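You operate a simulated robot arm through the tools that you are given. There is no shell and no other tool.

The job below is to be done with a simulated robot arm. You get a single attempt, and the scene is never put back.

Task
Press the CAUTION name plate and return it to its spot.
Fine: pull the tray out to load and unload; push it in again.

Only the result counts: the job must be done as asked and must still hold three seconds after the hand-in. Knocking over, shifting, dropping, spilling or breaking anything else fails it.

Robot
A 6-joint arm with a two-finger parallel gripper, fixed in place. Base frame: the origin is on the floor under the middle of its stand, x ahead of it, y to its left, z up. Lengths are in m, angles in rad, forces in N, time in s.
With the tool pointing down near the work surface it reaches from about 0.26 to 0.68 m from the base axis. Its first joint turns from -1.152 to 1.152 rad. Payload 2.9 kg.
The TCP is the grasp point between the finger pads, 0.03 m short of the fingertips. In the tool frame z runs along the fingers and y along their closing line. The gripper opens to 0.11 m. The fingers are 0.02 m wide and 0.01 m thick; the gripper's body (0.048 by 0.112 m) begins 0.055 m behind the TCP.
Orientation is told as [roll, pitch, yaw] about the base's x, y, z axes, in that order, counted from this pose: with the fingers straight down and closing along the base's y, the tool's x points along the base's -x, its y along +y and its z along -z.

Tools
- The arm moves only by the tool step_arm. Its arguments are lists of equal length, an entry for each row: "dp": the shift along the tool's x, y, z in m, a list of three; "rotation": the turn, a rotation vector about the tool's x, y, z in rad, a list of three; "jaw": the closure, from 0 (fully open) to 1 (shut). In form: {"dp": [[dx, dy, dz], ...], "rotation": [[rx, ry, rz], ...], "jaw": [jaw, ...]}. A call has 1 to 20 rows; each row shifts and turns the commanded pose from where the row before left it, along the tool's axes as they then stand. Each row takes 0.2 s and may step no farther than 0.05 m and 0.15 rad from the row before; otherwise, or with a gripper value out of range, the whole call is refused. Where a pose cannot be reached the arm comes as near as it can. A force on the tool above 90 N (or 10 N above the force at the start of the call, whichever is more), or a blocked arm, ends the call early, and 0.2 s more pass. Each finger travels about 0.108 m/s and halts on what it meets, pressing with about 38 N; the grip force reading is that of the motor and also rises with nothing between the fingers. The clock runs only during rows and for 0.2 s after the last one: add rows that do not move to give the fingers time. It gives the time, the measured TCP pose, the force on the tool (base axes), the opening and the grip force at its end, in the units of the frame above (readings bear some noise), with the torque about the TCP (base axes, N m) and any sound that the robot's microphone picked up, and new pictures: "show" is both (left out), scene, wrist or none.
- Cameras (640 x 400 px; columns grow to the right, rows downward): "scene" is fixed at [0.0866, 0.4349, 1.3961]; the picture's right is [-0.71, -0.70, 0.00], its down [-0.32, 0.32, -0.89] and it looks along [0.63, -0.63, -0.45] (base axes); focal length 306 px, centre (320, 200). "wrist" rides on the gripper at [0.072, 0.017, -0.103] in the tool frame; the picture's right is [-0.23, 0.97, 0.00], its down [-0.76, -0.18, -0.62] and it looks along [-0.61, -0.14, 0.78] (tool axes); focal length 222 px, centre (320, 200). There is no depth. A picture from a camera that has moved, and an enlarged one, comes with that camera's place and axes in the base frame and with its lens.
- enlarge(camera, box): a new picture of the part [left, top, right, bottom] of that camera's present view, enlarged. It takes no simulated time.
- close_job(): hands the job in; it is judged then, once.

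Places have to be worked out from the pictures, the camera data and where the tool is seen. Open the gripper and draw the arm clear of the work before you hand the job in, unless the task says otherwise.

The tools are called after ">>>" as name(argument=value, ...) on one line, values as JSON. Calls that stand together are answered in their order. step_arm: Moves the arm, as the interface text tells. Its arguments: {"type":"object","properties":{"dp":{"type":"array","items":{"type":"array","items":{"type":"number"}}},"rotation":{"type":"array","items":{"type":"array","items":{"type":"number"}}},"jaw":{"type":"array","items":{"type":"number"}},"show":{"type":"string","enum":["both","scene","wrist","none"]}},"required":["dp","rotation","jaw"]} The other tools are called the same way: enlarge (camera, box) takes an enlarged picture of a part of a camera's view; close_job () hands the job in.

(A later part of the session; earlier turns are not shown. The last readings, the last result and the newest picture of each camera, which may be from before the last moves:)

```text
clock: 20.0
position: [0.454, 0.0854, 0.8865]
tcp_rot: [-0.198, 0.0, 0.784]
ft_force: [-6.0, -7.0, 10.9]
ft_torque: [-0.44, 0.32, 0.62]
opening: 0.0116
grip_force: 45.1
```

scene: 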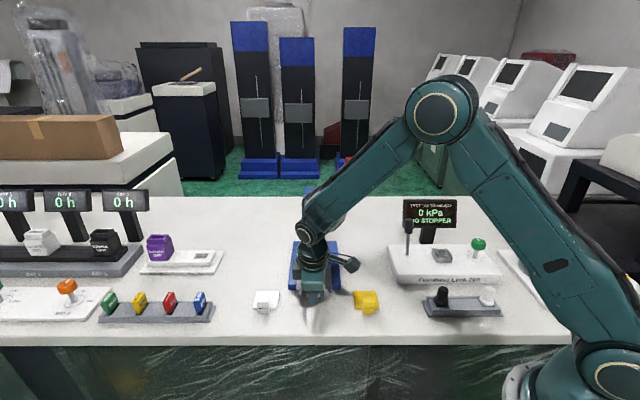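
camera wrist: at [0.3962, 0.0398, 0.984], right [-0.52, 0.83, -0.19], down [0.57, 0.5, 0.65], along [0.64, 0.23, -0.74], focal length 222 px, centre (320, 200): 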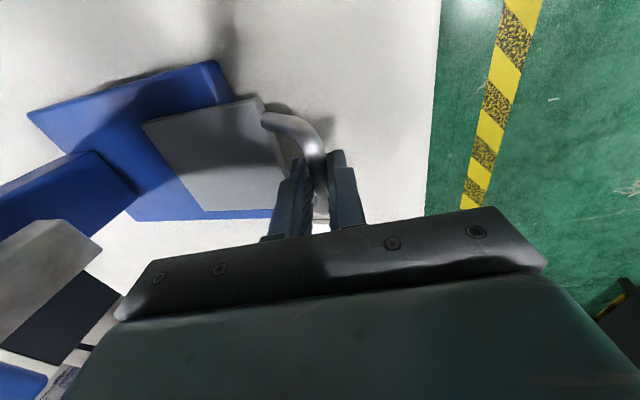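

The side loads the tray withstood (sideways and downward, with its centre already past the base edge) show it rides on a fixed slide, so it's safe to let go. I open the fingers a little and check.

>>> step_arm(dp=[[0, 0, 0], [0, 0, 0]], rotation=[[0, 0, 0], [0, 0, 0]], jaw=[0.72, 0.68], show="both")

```text
clock: 20.6
position: [0.4535, 0.0862, 0.8857]
tcp_rot: [-0.197, -0.001, 0.785]
ft_force: [-0.5, -0.4, 0.1]
ft_torque: [-0.02, 0.01, 0.02]
opening: 0.035
grip_force: 0.1
camera wrist: at [0.3765, 0.0617, 0.984], right [-0.51, 0.84, -0.19], down [0.57, 0.5, 0.65], along [0.64, 0.22, -0.74], focal length 222 px, centre (320, 200)
```

scene: 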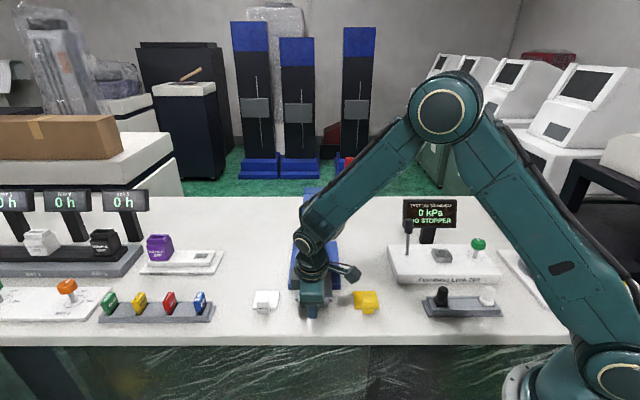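
wrist: 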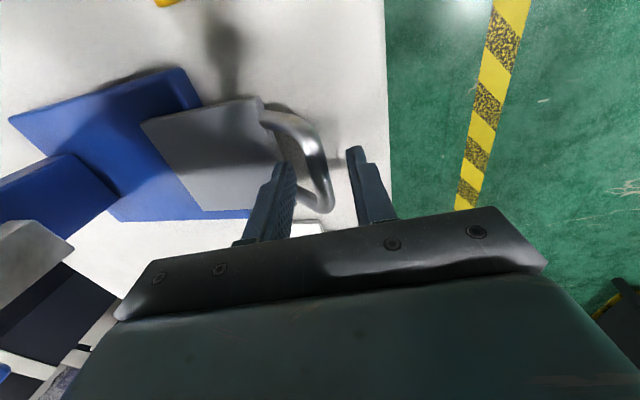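

The tray stays put with zero load. I rise clear, untilt, and move over the yellow plate's tab for a close look.

>>> step_arm(dp=[[0, -0.0079, -0.0392], [0, -0.0079, -0.0392], [0, -0.0079, -0.0392], [0, 0, 0], [0, 0, 0], [0.0439, -0.0091, 0], [0.0439, -0.0091, 0], [0.0439, -0.0091, 0], [0, 0, 0.04], [0, 0, 0]], rotation=[[0, 0, 0], [0, 0, 0], [0, 0, 0], [-0.1, 0, 0], [-0.1, 0, 0], [0, 0, 0], [0, 0, 0], [0, 0, 0], [0, 0, 0], [0, 0, 0]], jaw=[0.68, 0.68, 0.68, 0.68, 0.68, 0.68, 0.65, 0.65, 0.65, 0.65], show="both")

>>> enlarge(camera="wrist", box=[180, 60, 420, 220])

>>> enlarge(camera="scene", box=[260, 190, 400, 330])

```text
clock: 22.8
position: [0.3787, -0.0266, 0.9653]
tcp_rot: [0.001, -0.002, 0.788]
ft_force: [0.2, 0.3, -0.1]
ft_torque: [0.03, -0.02, 0.01]
opening: 0.0386
grip_force: 0.0
camera wrist: at [0.3156, -0.0654, 1.0694], right [-0.53, 0.85, 0.0], down [0.66, 0.41, 0.62], along [0.53, 0.33, -0.78], focal length 222 px, centre (320, 200)
```

scene: 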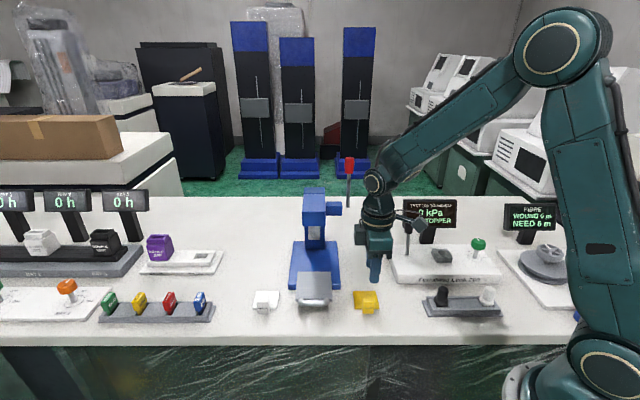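
wrist: 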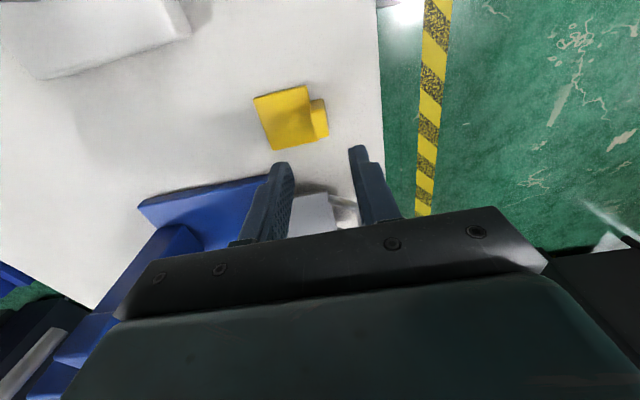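

```text
2.50 times, centred on (300, 140) of wrist
camera zoom: at [0.3156, -0.0654, 1.0694], right [-0.53, 0.85, 0.0], down [0.66, 0.41, 0.62], along [0.53, 0.33, -0.78], focal length 555 px, centre (370, 350)
```

zoom: 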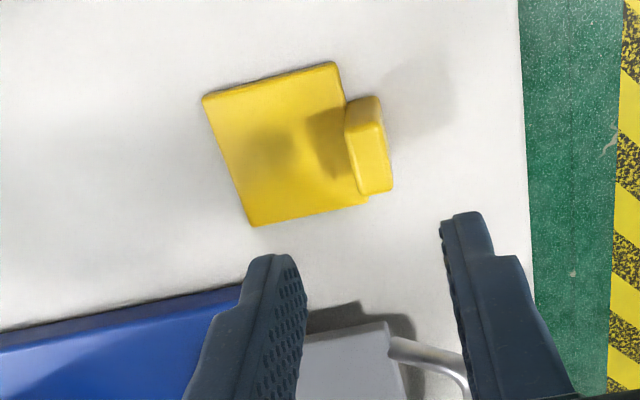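

```text
2.86 times, centred on (330, 260) of scene
camera zoom: at [0.0866, 0.4349, 1.3961], right [-0.71, -0.7, 0.0], down [-0.32, 0.32, -0.89], along [0.63, -0.63, -0.45], focal length 873 px, centre (291, 29)
```

zoom: 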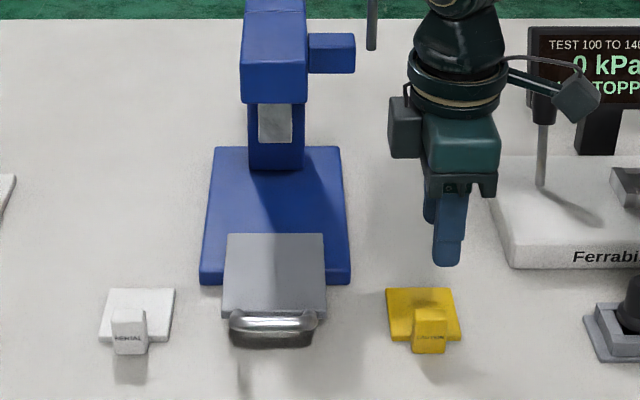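

The tab top centre computes to a≈0.286, b≈0.250, right under the TCP. I descend so the fingertips straddle the tab, stopping above the plate's flat part.

>>> step_arm(dp=[[-0.0005, 0.0003, 0.035], [-0.0005, 0.0003, 0.035], [0, 0, 0.022], [0, 0, 0]], rotation=[[0, 0, 0], [0, 0, 0], [0, 0, 0], [0, 0, 0]], jaw=[0.65, 0.65, 0.65, 0.65], show="both")

>>> enlarge(camera="wrist", box=[220, 100, 420, 240])

>>> enlarge(camera="scene", box=[335, 260, 395, 320])

```text
clock: 23.8
position: [0.3786, -0.0262, 0.874]
tcp_rot: [0.003, -0.002, 0.784]
ft_force: [0.9, 0.3, -0.4]
ft_torque: [0.0, 0.02, -0.02]
opening: 0.0385
grip_force: 0.1
camera wrist: at [0.3156, -0.0637, 0.9783], right [-0.53, 0.85, 0.0], down [0.66, 0.41, 0.62], along [0.53, 0.33, -0.78], focal length 222 px, centre (320, 200)
```

scene: 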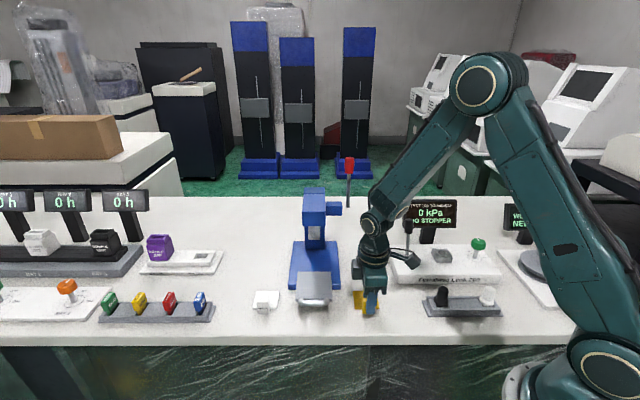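
wrist: 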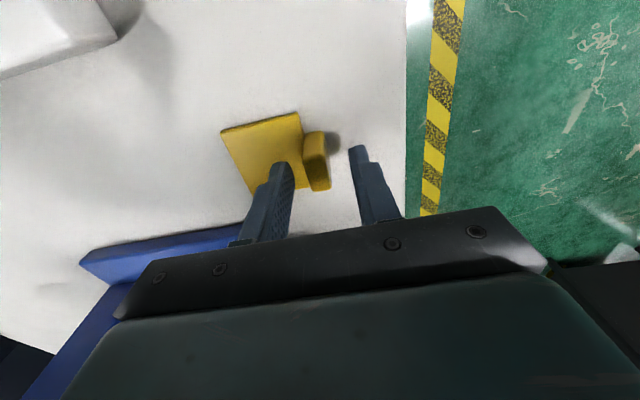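

```text
2.86 times, centred on (320, 170) of wrist
camera zoom: at [0.3156, -0.0637, 0.9783], right [-0.53, 0.85, 0.0], down [0.66, 0.41, 0.62], along [0.53, 0.33, -0.78], focal length 635 px, centre (320, 286)
```

zoom: 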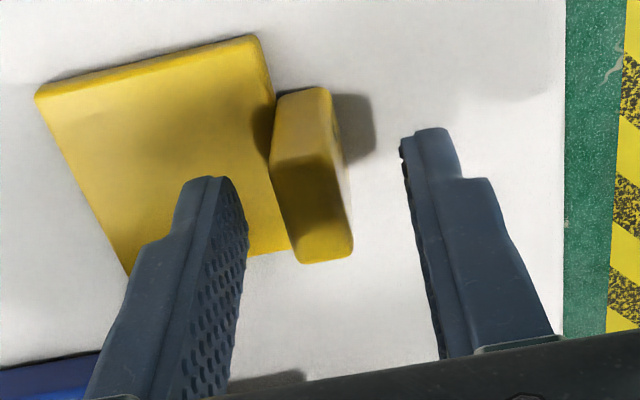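

```text
6.67 times, centred on (365, 290) of scene
camera zoom: at [0.0866, 0.4349, 1.3961], right [-0.71, -0.7, 0.0], down [-0.32, 0.32, -0.89], along [0.63, -0.63, -0.45], focal length 2038 px, centre (20, -400)
```

zoom: 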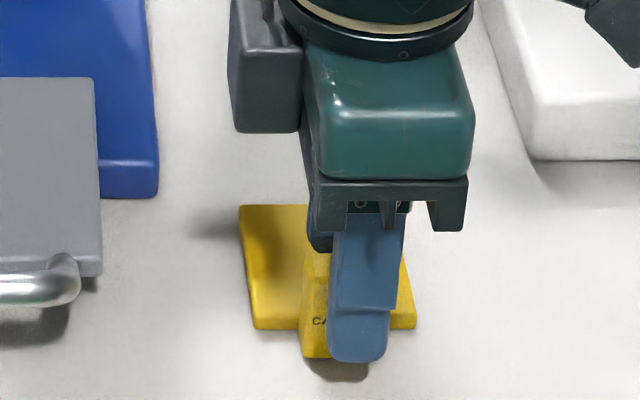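

The fingers straddle the tab well; I shift 2 mm in b, lower 8 mm more (tips about 9 mm above the plate's top surface), then close.

>>> step_arm(dp=[[-0.002, -0.0004, 0.008], [0, 0, 0], [0, 0, 0], [0, 0, 0]], rotation=[[0, 0, 0], [0, 0, 0], [0, 0, 0], [0, 0, 0]], jaw=[0.65, 0.65, 0.95, 0.95], show="both")

>>> enlarge(camera="wrist", box=[220, 100, 420, 240])

>>> enlarge(camera="scene", box=[335, 260, 395, 320])

```text
clock: 24.8
position: [0.3818, -0.0241, 0.8666]
tcp_rot: [0.002, -0.003, 0.784]
ft_force: [0.7, -0.8, 0.5]
ft_torque: [0.01, 0.0, -0.01]
opening: 0.0135
grip_force: 37.3
camera wrist: at [0.3179, -0.063, 0.9702], right [-0.53, 0.85, 0.0], down [0.66, 0.41, 0.62], along [0.53, 0.33, -0.78], focal length 222 px, centre (320, 200)
```

scene: 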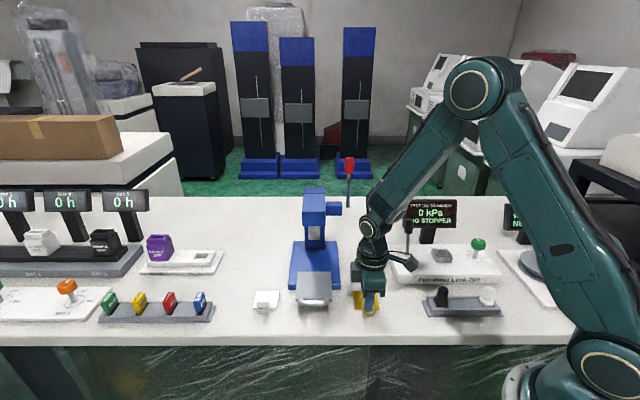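
wrist: 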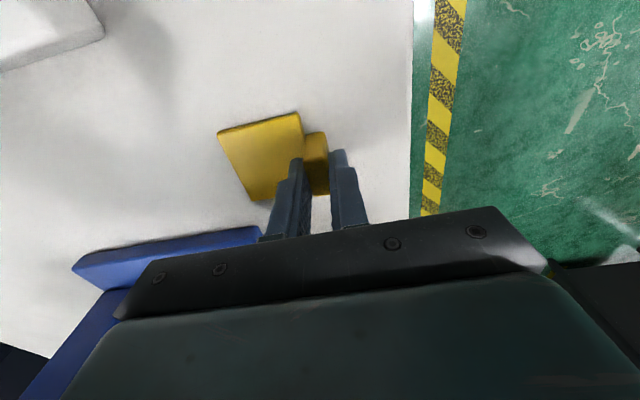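

```text
2.86 times, centred on (320, 170) of wrist
camera zoom: at [0.3179, -0.063, 0.9702], right [-0.53, 0.85, 0.0], down [0.66, 0.41, 0.62], along [0.53, 0.33, -0.78], focal length 635 px, centre (320, 286)
```

zoom: 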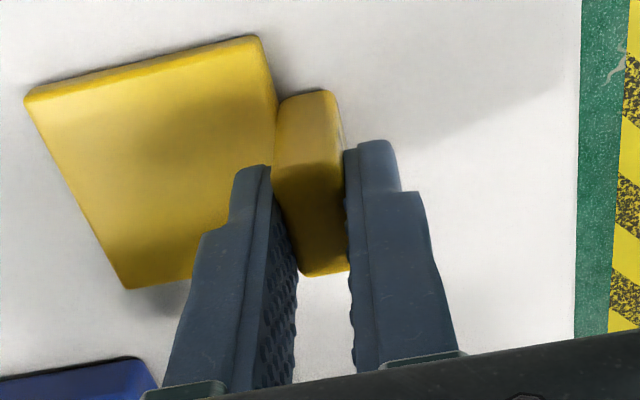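

```text
6.67 times, centred on (365, 290) of scene
camera zoom: at [0.0866, 0.4349, 1.3961], right [-0.71, -0.7, 0.0], down [-0.32, 0.32, -0.89], along [0.63, -0.63, -0.45], focal length 2038 px, centre (20, -400)
```

zoom: 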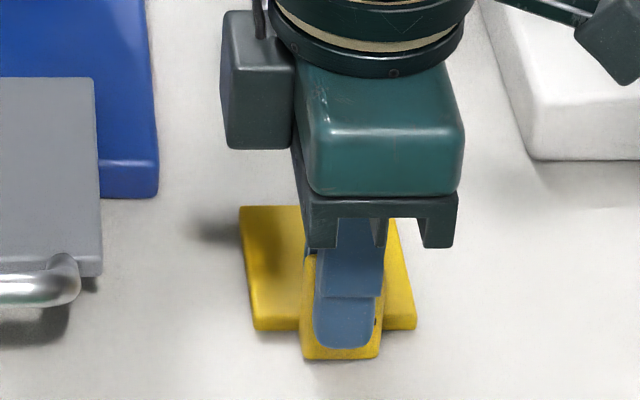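

The plate is held but still sits in its place. The tray's starting position looked about 2 cm short of being centred under the ram, so before loading I want to learn where the tray's inner stop really is. I release the tab without moving the plate and rise.

>>> step_arm(dp=[[0, 0, 0], [0, 0, 0], [0, 0, -0.03], [0, 0, -0.05], [0, 0, -0.05], [0, 0, 0]], rotation=[[0, 0, 0], [0, 0, 0], [0, 0, 0], [0, 0, 0], [0, 0, 0], [0, 0, 0]], jaw=[0.75, 0.68, 0.68, 0.68, 0.68, 0.68], show="both")

>>> enlarge(camera="scene", box=[345, 280, 385, 320])

```text
clock: 26.2
position: [0.3794, -0.0267, 0.9971]
tcp_rot: [0.001, -0.002, 0.784]
ft_force: [-0.6, 0.6, 0.6]
ft_torque: [0.02, 0.0, 0.02]
opening: 0.0352
grip_force: 0.0
camera wrist: at [0.3153, -0.0647, 1.1015], right [-0.53, 0.85, 0.0], down [0.66, 0.41, 0.62], along [0.53, 0.33, -0.78], focal length 222 px, centre (320, 200)
```

scene: 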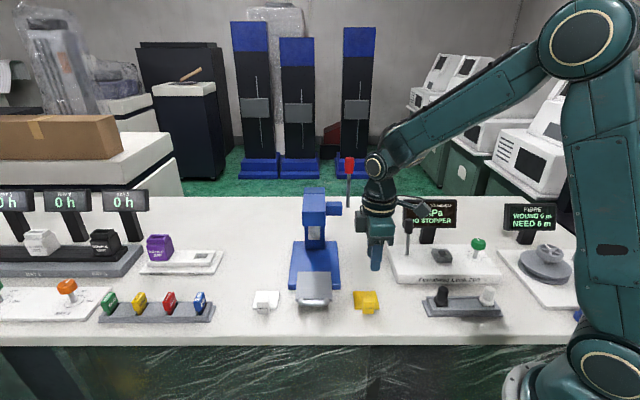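
wrist: 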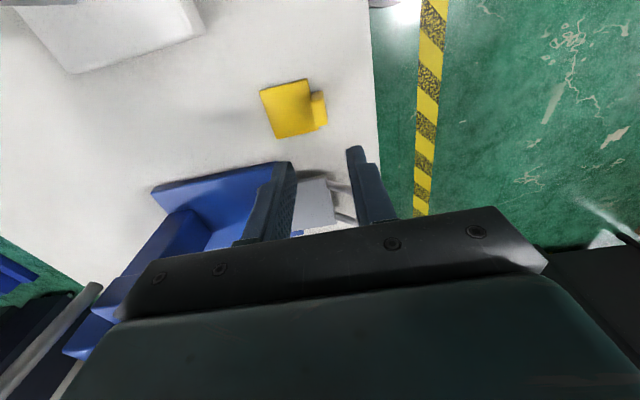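

```text
10.00 times, centred on (365, 300) of scene
camera zoom: at [0.0866, 0.4349, 1.3961], right [-0.71, -0.7, 0.0], down [-0.32, 0.32, -0.89], along [0.63, -0.63, -0.45], focal length 3056 px, centre (-130, -800)
```

zoom: 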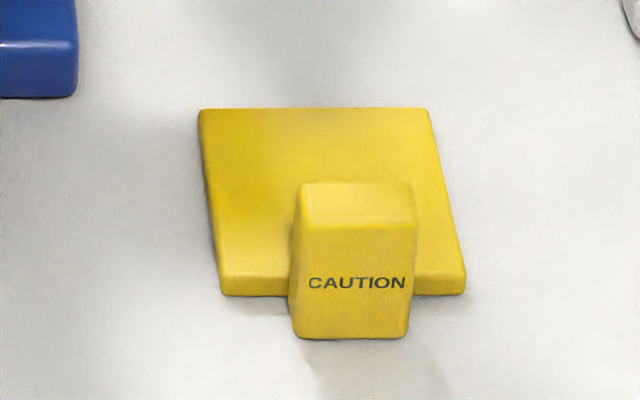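

The plate hasn't moved. Now back to the handle with a stronger tilt (0.4 rad) for head clearance, stopping a few centimetres above the bar to check.

>>> step_arm(dp=[[-0.043, 0.0093, 0], [-0.043, 0.0093, 0], [-0.043, 0.0093, 0], [0, 0, 0], [0, 0, 0], [0, 0, 0], [0, 0.0117, 0.0276], [0, 0.0117, 0.0276], [0, 0, 0]], rotation=[[0, 0, 0], [0, 0, 0], [0, 0, 0], [0.1334, 0, 0], [0.1333, 0, 0], [0.1333, 0, 0], [0, 0, 0], [0, 0, 0], [0, 0, 0]], jaw=[0.68, 0.68, 0.68, 0.68, 0.68, 0.68, 0.68, 0.68, 0.68], show="wrist")

>>> enlarge(camera="wrist", box=[200, 60, 440, 240])

```text
clock: 28.2
position: [0.4525, 0.0857, 0.935]
tcp_rot: [-0.399, -0.001, 0.786]
ft_force: [-0.9, -0.3, 0.8]
ft_torque: [-0.01, -0.01, 0.02]
opening: 0.0352
grip_force: 0.0
camera wrist: at [0.3629, 0.076, 1.0234], right [-0.47, 0.8, -0.38], down [0.48, 0.59, 0.64], along [0.74, 0.12, -0.67], focal length 222 px, centre (320, 200)
```

wrist: 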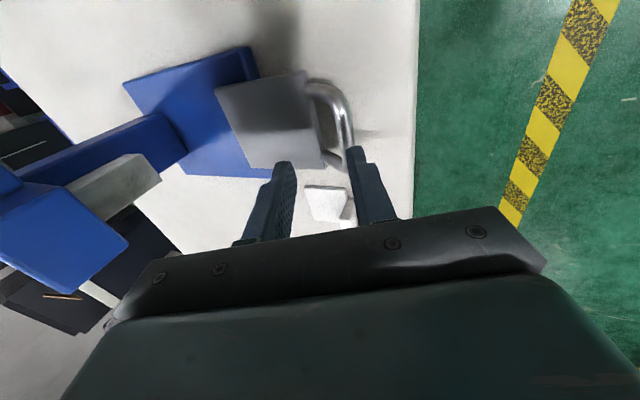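

```text
2.22 times, centred on (320, 150) of wrist
camera zoom: at [0.3629, 0.076, 1.0234], right [-0.47, 0.8, -0.38], down [0.48, 0.59, 0.64], along [0.74, 0.12, -0.67], focal length 494 px, centre (320, 311)
```

zoom: 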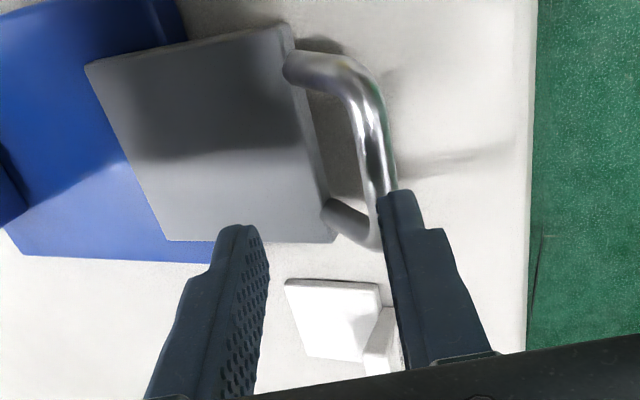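

Alignment is good. I descend the last 4.5 cm and close on the bar.

>>> step_arm(dp=[[0, 0.0097, 0.0204], [0, 0.0097, 0.0204], [0, 0, 0], [0, 0, 0], [0, 0, 0]], rotation=[[0, 0, 0], [0, 0, 0], [0, 0, 0], [0, 0, 0], [0, 0, 0]], jaw=[0.68, 0.68, 0.8, 0.95, 0.95], show="wrist")

>>> enlarge(camera="wrist", box=[200, 60, 440, 240])

```text
clock: 29.4
position: [0.4525, 0.0878, 0.8894]
tcp_rot: [-0.398, 0.0, 0.787]
ft_force: [0.8, -0.2, -6.0]
ft_torque: [0.14, -0.14, 0.62]
opening: 0.0117
grip_force: 44.9
camera wrist: at [0.3615, 0.077, 0.9781], right [-0.48, 0.79, -0.38], down [0.48, 0.59, 0.64], along [0.74, 0.12, -0.67], focal length 222 px, centre (320, 200)
```

wrist: 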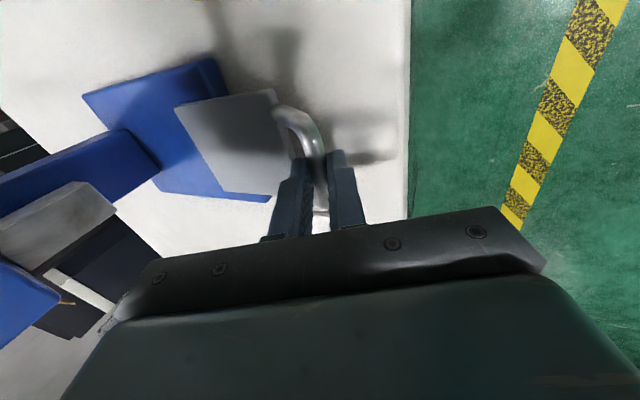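

```text
2.22 times, centred on (320, 150) of wrist
camera zoom: at [0.3615, 0.077, 0.9781], right [-0.48, 0.79, -0.38], down [0.48, 0.59, 0.64], along [0.74, 0.12, -0.67], focal length 494 px, centre (320, 311)
```

zoom: 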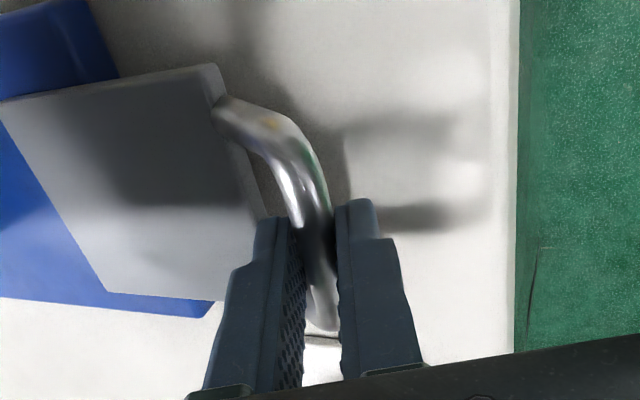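

Gripped. I push the tray inward 8 cm, then will feel for the stop with small steps.

>>> step_arm(dp=[[0.0003, -0.0184, 0.0078], [0.0003, -0.0184, 0.0078], [0.0003, -0.0184, 0.0078], [0.0003, -0.0184, 0.0078], [0, 0, 0]], rotation=[[0, 0, 0], [0, 0, 0], [0, 0, 0], [0, 0, 0], [0, 0, 0]], jaw=[0.95, 0.95, 0.95, 0.95, 0.95], show="wrist")

```text
clock: 30.6
position: [0.5079, 0.0331, 0.8888]
tcp_rot: [-0.393, -0.001, 0.788]
ft_force: [8.8, 11.0, -32.1]
ft_torque: [0.26, 0.02, 0.52]
opening: 0.0113
grip_force: 45.4
camera wrist: at [0.4167, 0.0215, 0.9785], right [-0.48, 0.8, -0.37], down [0.48, 0.59, 0.64], along [0.73, 0.13, -0.67], focal length 222 px, centre (320, 200)
```

wrist: 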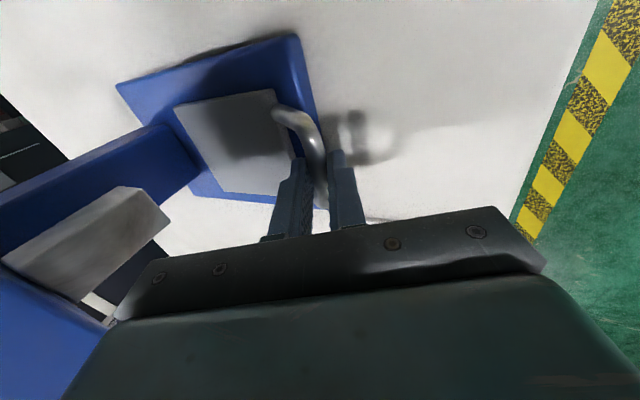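

The slide is stiff: a small height/side mismatch shows as ~30 N down and ~14 N sideways. I relieve it with sub-millimetre corrections, then continue.

>>> step_arm(dp=[[-0.0005, 0.0004, 0.001], [0, 0, 0]], rotation=[[0, 0, 0], [0, 0, 0]], jaw=[0.95, 0.95], show="none")

```text
clock: 31.2
position: [0.508, 0.0319, 0.8894]
tcp_rot: [-0.398, 0.001, 0.787]
ft_force: [5.0, 4.9, -24.7]
ft_torque: [0.28, 0.0, 0.59]
opening: 0.0116
grip_force: 45.2
```

>>> step_arm(dp=[[-0.0004, 0.0012, 0.0028], [0, 0, 0]], rotation=[[0, 0, 0], [0, 0, 0]], jaw=[0.95, 0.95], show="none")

```text
clock: 31.8
position: [0.509, 0.0302, 0.8895]
tcp_rot: [-0.404, -0.004, 0.784]
ft_force: [1.4, 0.6, 11.3]
ft_torque: [-0.8, 0.63, 0.3]
opening: 0.0113
grip_force: 44.9
```

Nearly balanced now. I continue inward in 5 mm steps, watching the force along the press axis.

>>> step_arm(dp=[[0, -0.005, 0.001], [0, -0.0046, 0.0019], [0, 0, 0]], rotation=[[0, 0, 0], [0, 0, 0], [0, 0, 0]], jaw=[0.95, 0.95, 0.95], show="none")

```text
clock: 32.6
position: [0.5148, 0.0242, 0.8898]
tcp_rot: [-0.403, -0.004, 0.786]
ft_force: [-3.0, -2.7, 28.3]
ft_torque: [-0.54, 0.21, 0.41]
opening: 0.0117
grip_force: 44.9
```

>>> step_arm(dp=[[0, -0.0008, -0.002], [0, 0, 0]], rotation=[[0, 0, 0], [0, 0, 0]], jaw=[0.95, 0.95], show="both")

>>> enlarge(camera="wrist", box=[100, 20, 400, 240])

```text
clock: 33.2
position: [0.5152, 0.0249, 0.8904]
tcp_rot: [-0.398, -0.003, 0.788]
ft_force: [5.0, 0.8, 12.8]
ft_torque: [0.11, -0.37, 0.63]
opening: 0.0113
grip_force: 45.1
camera wrist: at [0.424, 0.0139, 0.978], right [-0.48, 0.79, -0.38], down [0.48, 0.59, 0.65], along [0.74, 0.13, -0.66], focal length 222 px, centre (320, 200)
```

scene: 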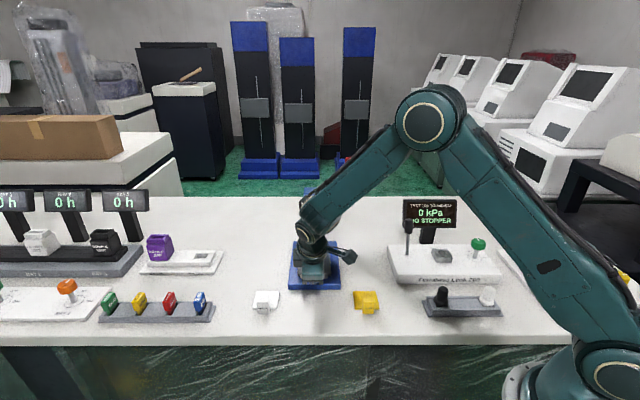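
wrist: 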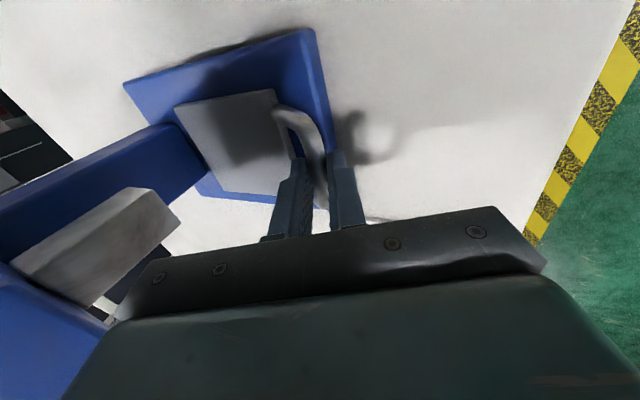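

```text
1.82 times, centred on (250, 130) of wrist
camera zoom: at [0.424, 0.0139, 0.978], right [-0.48, 0.79, -0.38], down [0.48, 0.59, 0.65], along [0.74, 0.13, -0.66], focal length 404 px, centre (447, 327)
```

zoom: 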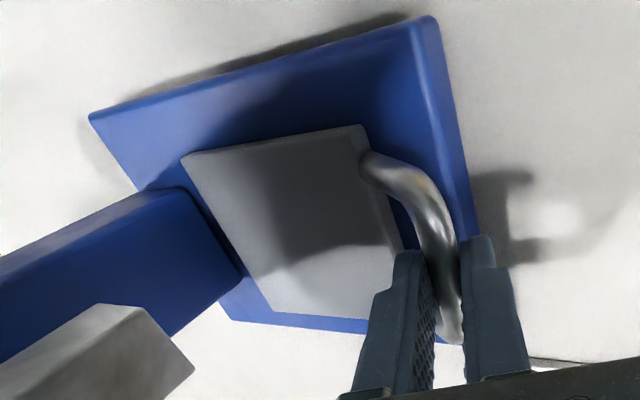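

Tray back edge is at about a=0.485, still ~25 mm from the column. I continue pushing inward to feel for the stop.

>>> step_arm(dp=[[0, -0.005, 0.001], [0, 0, 0], [0, 0, 0]], rotation=[[0, 0, 0], [0, 0, 0], [0, 0, 0]], jaw=[0.95, 0.95, 0.95], show="none")

```text
clock: 34.0
position: [0.5156, 0.0242, 0.8885]
tcp_rot: [-0.393, 0.002, 0.791]
ft_force: [-19.1, 21.1, 17.7]
ft_torque: [0.25, 0.3, 0.39]
opening: 0.0115
grip_force: 45.0
```

The tray is resisted at 28 N right at its starting position, so that is the true inner stop and the ram sits over the rear half of the tray (ram centre a≈0.460, b≈0.380). The plate should therefore go toward the tray's rear. I back off and pull the tray out again.

>>> step_arm(dp=[[0, 0.004, -0.0012], [0, 0.0184, -0.0078], [0, 0.0184, -0.0078], [0, 0, 0]], rotation=[[0, 0, 0], [0, 0, 0], [0, 0, 0], [0, 0, 0]], jaw=[0.95, 0.95, 0.95, 0.95], show="none")

```text
clock: 35.0
position: [0.4878, 0.0519, 0.8902]
tcp_rot: [-0.399, 0.0, 0.787]
ft_force: [2.4, 1.6, -9.9]
ft_torque: [0.35, -0.3, 0.7]
opening: 0.0114
grip_force: 45.1
```

>>> step_arm(dp=[[0, 0.0185, -0.0076], [0, 0.0185, -0.0076], [0, 0.0102, -0.0041], [0, 0, 0]], rotation=[[0, 0, 0], [0, 0, 0], [0, 0, 0], [0, 0, 0]], jaw=[0.95, 0.95, 0.95, 0.95], show="none")

```text
clock: 36.0
position: [0.4512, 0.089, 0.8901]
tcp_rot: [-0.398, 0.002, 0.785]
ft_force: [4.2, 4.5, -22.8]
ft_torque: [-0.29, 0.39, 0.31]
opening: 0.0113
grip_force: 44.9
```

Tray is out again by about 9 cm. I relieve the residual load, open, rise, untilt and return over the plate's tab.

>>> step_arm(dp=[[0, 0.0006, 0.0014], [0, 0, 0], [0, 0, 0], [0, -0.0156, -0.0368], [0, -0.0156, -0.0368], [0, -0.0117, -0.0276], [0, 0, 0], [0, 0, 0], [0, 0, 0], [0.0432, -0.01, 0], [0.0432, -0.01, 0], [0.0432, -0.01, 0], [0, 0, 0.03], [0, 0, 0]], rotation=[[0, 0, 0], [0, 0, 0], [0, 0, 0], [0, 0, 0], [0, 0, 0], [0, 0, 0], [-0.1334, 0, 0], [-0.1333, 0, 0], [-0.1333, 0, 0], [0, 0, 0], [0, 0, 0], [0, 0, 0], [0, 0, 0], [0, 0, 0]], jaw=[0.95, 0.72, 0.68, 0.68, 0.68, 0.68, 0.68, 0.68, 0.68, 0.68, 0.66, 0.65, 0.65, 0.65], show="both")

>>> enlarge(camera="wrist", box=[200, 60, 440, 240])

>>> enlarge(camera="scene", box=[260, 220, 400, 330])

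```text
clock: 39.0
position: [0.3817, -0.0247, 0.9672]
tcp_rot: [0.0, -0.002, 0.789]
ft_force: [0.8, -0.2, 0.6]
ft_torque: [0.0, -0.03, 0.01]
opening: 0.0387
grip_force: 0.1
camera wrist: at [0.3186, -0.0634, 1.071], right [-0.53, 0.85, 0.0], down [0.66, 0.41, 0.62], along [0.53, 0.33, -0.78], focal length 222 px, centre (320, 200)
```

scene: 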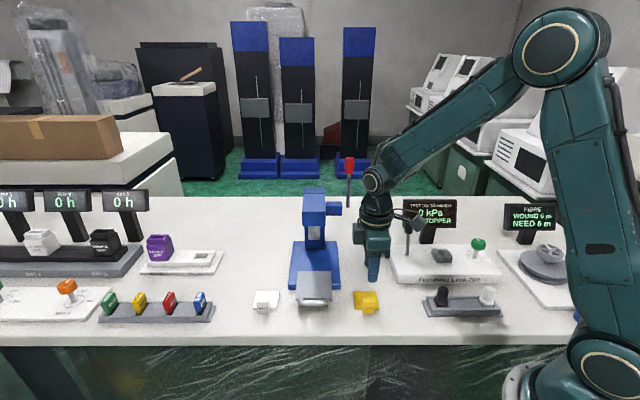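
wrist: 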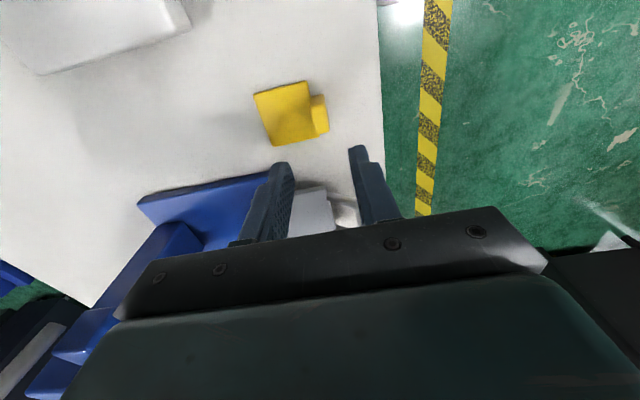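

```text
2.22 times, centred on (320, 150) of wrist
camera zoom: at [0.3186, -0.0634, 1.071], right [-0.53, 0.85, 0.0], down [0.66, 0.41, 0.62], along [0.53, 0.33, -0.78], focal length 494 px, centre (320, 311)
```

zoom: 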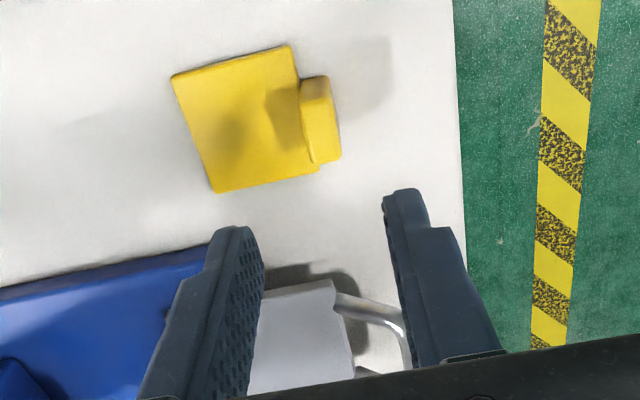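

```text
3.64 times, centred on (330, 275) of scene
camera zoom: at [0.0866, 0.4349, 1.3961], right [-0.71, -0.7, 0.0], down [-0.32, 0.32, -0.89], along [0.63, -0.63, -0.45], focal length 1111 px, centre (284, -73)
```

zoom: 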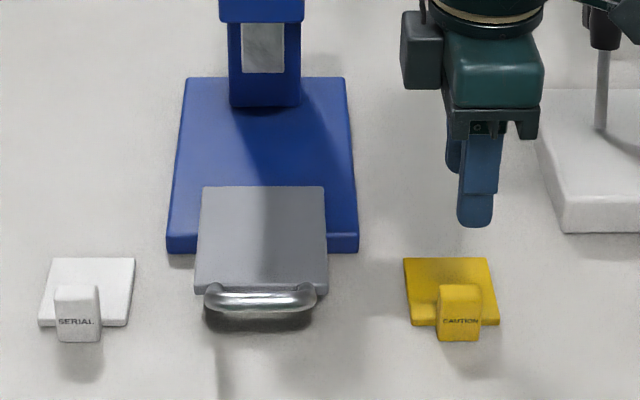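

Plate and tray are where expected. I descend over the tab as before and grip it.

>>> step_arm(dp=[[0.0005, 0.0008, 0.04], [0, 0, 0.04], [0, 0, 0.021], [0, 0, 0], [0, 0, 0], [0, 0, 0]], rotation=[[0, 0, 0], [0, 0, 0], [0, 0, 0], [0, 0, 0], [0, 0, 0], [0, 0, 0]], jaw=[0.65, 0.65, 0.65, 0.65, 0.95, 0.95], show="wrist")

>>> enlarge(camera="wrist", box=[220, 100, 420, 240])

>>> enlarge(camera="scene", box=[335, 260, 395, 320])

```text
clock: 40.4
position: [0.381, -0.0247, 0.8678]
tcp_rot: [0.002, 0.0, 0.784]
ft_force: [1.0, -0.2, 0.6]
ft_torque: [0.04, 0.0, -0.03]
opening: 0.0134
grip_force: 38.2
camera wrist: at [0.3178, -0.0636, 0.97], right [-0.53, 0.85, 0.0], down [0.66, 0.41, 0.62], along [0.53, 0.33, -0.78], focal length 222 px, centre (320, 200)
```

wrist: 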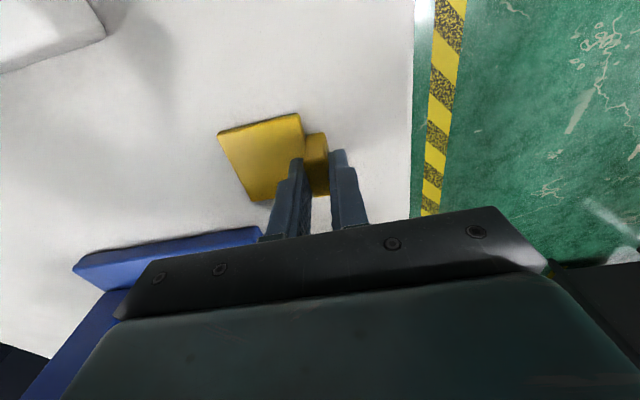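

```text
2.86 times, centred on (320, 170) of wrist
camera zoom: at [0.3178, -0.0636, 0.97], right [-0.53, 0.85, 0.0], down [0.66, 0.41, 0.62], along [0.53, 0.33, -0.78], focal length 635 px, centre (320, 286)
```

zoom: 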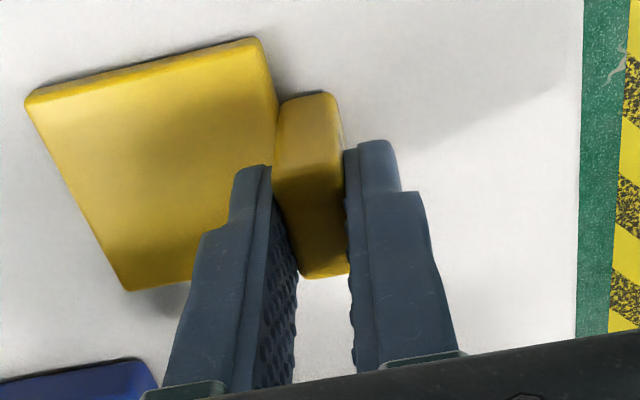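

```text
6.67 times, centred on (365, 290) of scene
camera zoom: at [0.0866, 0.4349, 1.3961], right [-0.71, -0.7, 0.0], down [-0.32, 0.32, -0.89], along [0.63, -0.63, -0.45], focal length 2038 px, centre (20, -400)
```

zoom: 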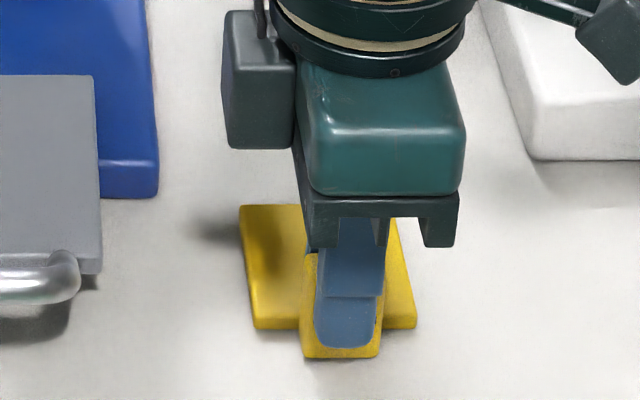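

Grip repeats exactly as before (13.4 mm). I lift 9 cm and carry the plate over the tray (Δa=+0.042, Δb=+0.130), then check before lowering.

>>> step_arm(dp=[[0, 0, -0.02], [0, 0, -0.03], [0, 0, -0.04], [-0.0325, -0.01055, 0], [-0.0325, -0.01055, 0], [-0.0325, -0.01055, 0], [-0.0325, -0.01055, 0], [0, 0, 0]], rotation=[[0, 0, 0], [0, 0, 0], [0, 0, 0], [0, 0, 0], [0, 0, 0], [0, 0, 0], [0, 0, 0], [0, 0, 0]], jaw=[0.95, 0.95, 0.95, 0.95, 0.95, 0.95, 0.95, 0.95], show="both")

>>> enlarge(camera="wrist", box=[160, 60, 420, 240])

>>> enlarge(camera="scene", box=[265, 220, 365, 320])

```text
clock: 42.2
position: [0.5011, 0.037, 0.957]
tcp_rot: [0.003, -0.002, 0.784]
ft_force: [-0.4, 0.5, -0.8]
ft_torque: [0.0, 0.01, -0.02]
opening: 0.0133
grip_force: 38.2
camera wrist: at [0.4386, -0.0008, 1.0602], right [-0.53, 0.85, 0.0], down [0.66, 0.41, 0.62], along [0.53, 0.33, -0.78], focal length 222 px, centre (320, 200)
```

scene: 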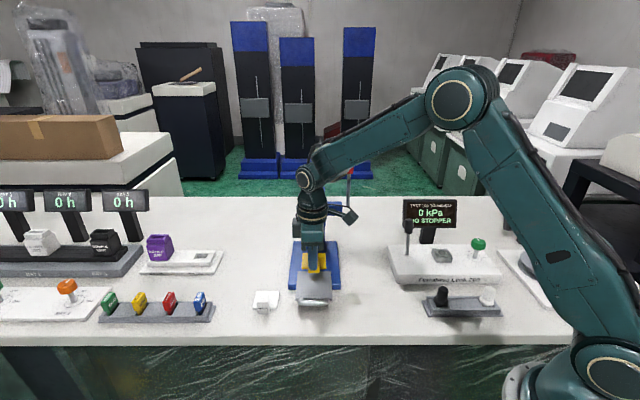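
wrist: 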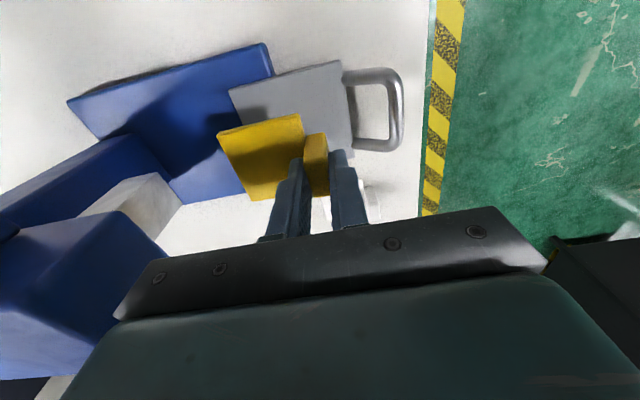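

```text
2.22 times, centred on (290, 150) of wrist
camera zoom: at [0.4386, -0.0008, 1.0602], right [-0.53, 0.85, 0.0], down [0.66, 0.41, 0.62], along [0.53, 0.33, -0.78], focal length 494 px, centre (387, 311)
```

zoom: 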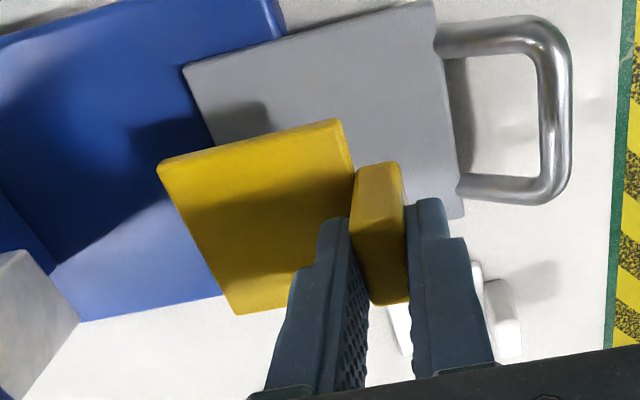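

```text
4.00 times, centred on (315, 270) of scene
camera zoom: at [0.0866, 0.4349, 1.3961], right [-0.71, -0.7, 0.0], down [-0.32, 0.32, -0.89], along [0.63, -0.63, -0.45], focal length 1222 px, centre (340, -80)
```

zoom: 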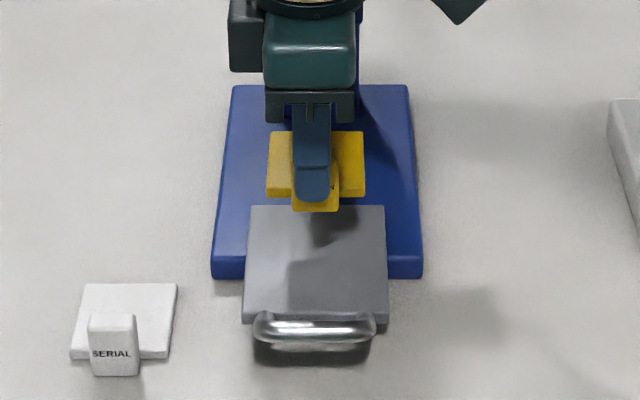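

The plate hangs level, centred at a≈0.363, b≈0.380 over the tray's rear, as wanted. I lower it 5 cm, adding 2 mm in a, then feel for contact.

>>> step_arm(dp=[[0, -0.002, 0.02], [0, 0, 0.02], [0, 0, 0.01], [0, 0, 0]], rotation=[[0, 0, 0], [0, 0, 0], [0, 0, 0], [0, 0, 0]], jaw=[0.95, 0.95, 0.95, 0.95], show="both")

>>> enlarge(camera="wrist", box=[160, 60, 420, 240])

>>> enlarge(camera="scene", box=[285, 240, 345, 310])

```text
clock: 43.2
position: [0.5029, 0.0343, 0.9068]
tcp_rot: [0.002, -0.002, 0.787]
ft_force: [-1.1, -0.3, -0.5]
ft_torque: [0.01, 0.06, -0.01]
opening: 0.0134
grip_force: 37.9
camera wrist: at [0.4409, -0.0034, 1.0105], right [-0.53, 0.85, 0.0], down [0.66, 0.41, 0.62], along [0.53, 0.33, -0.78], focal length 222 px, centre (320, 200)
```

scene: 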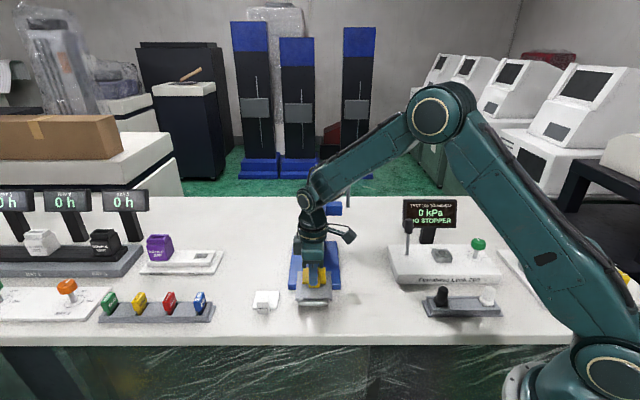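
wrist: 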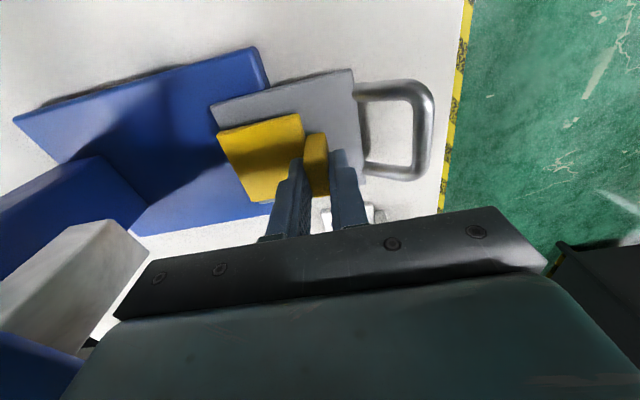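

```text
2.22 times, centred on (290, 150) of wrist
camera zoom: at [0.4409, -0.0034, 1.0105], right [-0.53, 0.85, 0.0], down [0.66, 0.41, 0.62], along [0.53, 0.33, -0.78], focal length 494 px, centre (387, 311)
```

zoom: 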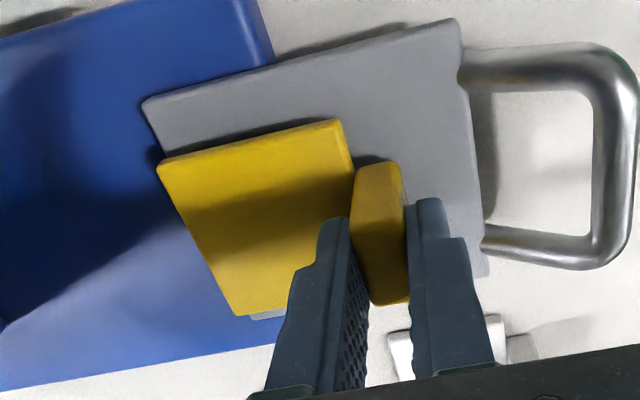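

```text
5.71 times, centred on (315, 275) of scene
camera zoom: at [0.0866, 0.4349, 1.3961], right [-0.71, -0.7, 0.0], down [-0.32, 0.32, -0.89], along [0.63, -0.63, -0.45], focal length 1746 px, centre (349, -229)
```

zoom: 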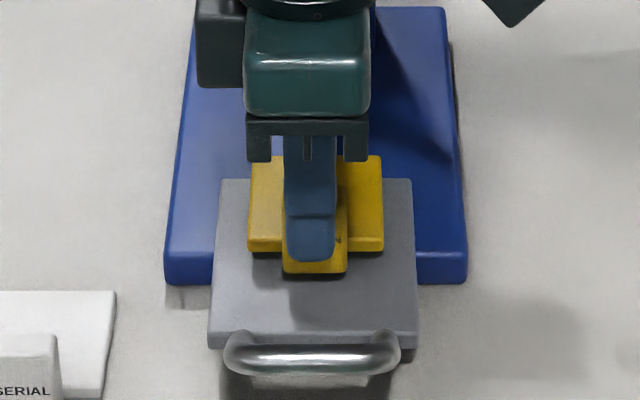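

Plate's rear edge is ~3 mm inside the tray's rear edge and it's laterally centred. I lower in small steps until contact.

>>> step_arm(dp=[[0, 0, 0.002], [0, 0, 0.002], [0, 0, 0.001], [0, 0, 0]], rotation=[[0, 0, 0], [0, 0, 0], [0, 0, 0], [0, 0, 0]], jaw=[0.95, 0.95, 0.95, 0.95], show="none")

```text
clock: 44.2
position: [0.5043, 0.0356, 0.9029]
tcp_rot: [0.003, -0.001, 0.785]
ft_force: [-0.2, 0.0, -0.8]
ft_torque: [0.01, 0.0, -0.01]
opening: 0.013
grip_force: 38.0
```

>>> step_arm(dp=[[0, 0, 0.001], [0, 0, 0.001], [0, 0, 0]], rotation=[[0, 0, 0], [0, 0, 0], [0, 0, 0]], jaw=[0.95, 0.95, 0.95], show="wrist")

>>> enlarge(camera="scene", box=[285, 240, 345, 310])

```text
clock: 45.0
position: [0.5029, 0.036, 0.9004]
tcp_rot: [0.001, -0.001, 0.784]
ft_force: [0.2, 0.4, -0.1]
ft_torque: [-0.01, 0.04, 0.01]
opening: 0.0133
grip_force: 37.8
camera wrist: at [0.4398, -0.0025, 1.0034], right [-0.53, 0.85, 0.0], down [0.66, 0.41, 0.62], along [0.53, 0.33, -0.78], focal length 222 px, centre (320, 200)
```

wrist: 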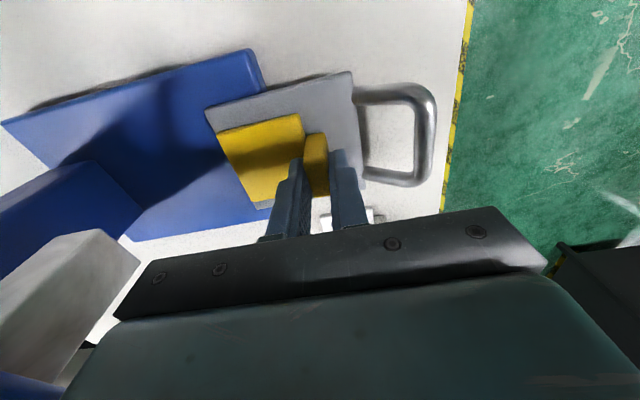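

```text
5.71 times, centred on (315, 275) of scene
camera zoom: at [0.0866, 0.4349, 1.3961], right [-0.71, -0.7, 0.0], down [-0.32, 0.32, -0.89], along [0.63, -0.63, -0.45], focal length 1746 px, centre (349, -229)
```

zoom: 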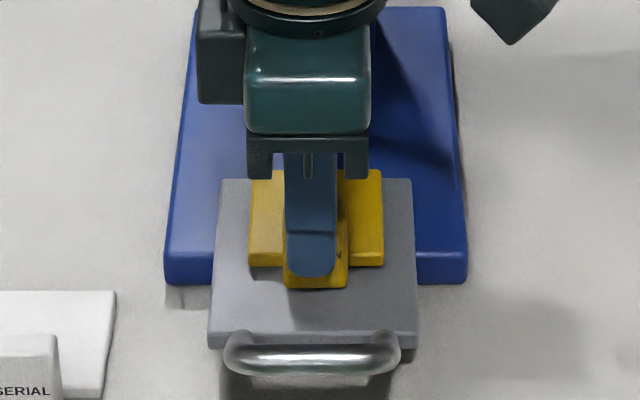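

Almost touching; another few millimetres in 1 mm steps.

>>> step_arm(dp=[[0, 0, 0.001], [0, 0, 0.001], [0, 0, 0]], rotation=[[0, 0, 0], [0, 0, 0], [0, 0, 0]], jaw=[0.95, 0.95, 0.95], show="none")

```text
clock: 45.8
position: [0.5045, 0.0354, 0.8995]
tcp_rot: [0.001, -0.001, 0.787]
ft_force: [0.2, -1.1, 2.7]
ft_torque: [-0.02, 0.01, -0.02]
opening: 0.0132
grip_force: 38.2
```

>>> step_arm(dp=[[0, 0, 0.001], [0, 0, 0]], rotation=[[0, 0, 0], [0, 0, 0]], jaw=[0.95, 0.95], show="none")

```text
clock: 46.4
position: [0.5034, 0.0353, 0.8981]
tcp_rot: [0.0, -0.002, 0.785]
ft_force: [-1.6, -0.7, 10.9]
ft_torque: [-0.12, 0.03, -0.03]
opening: 0.0133
grip_force: 38.1
```

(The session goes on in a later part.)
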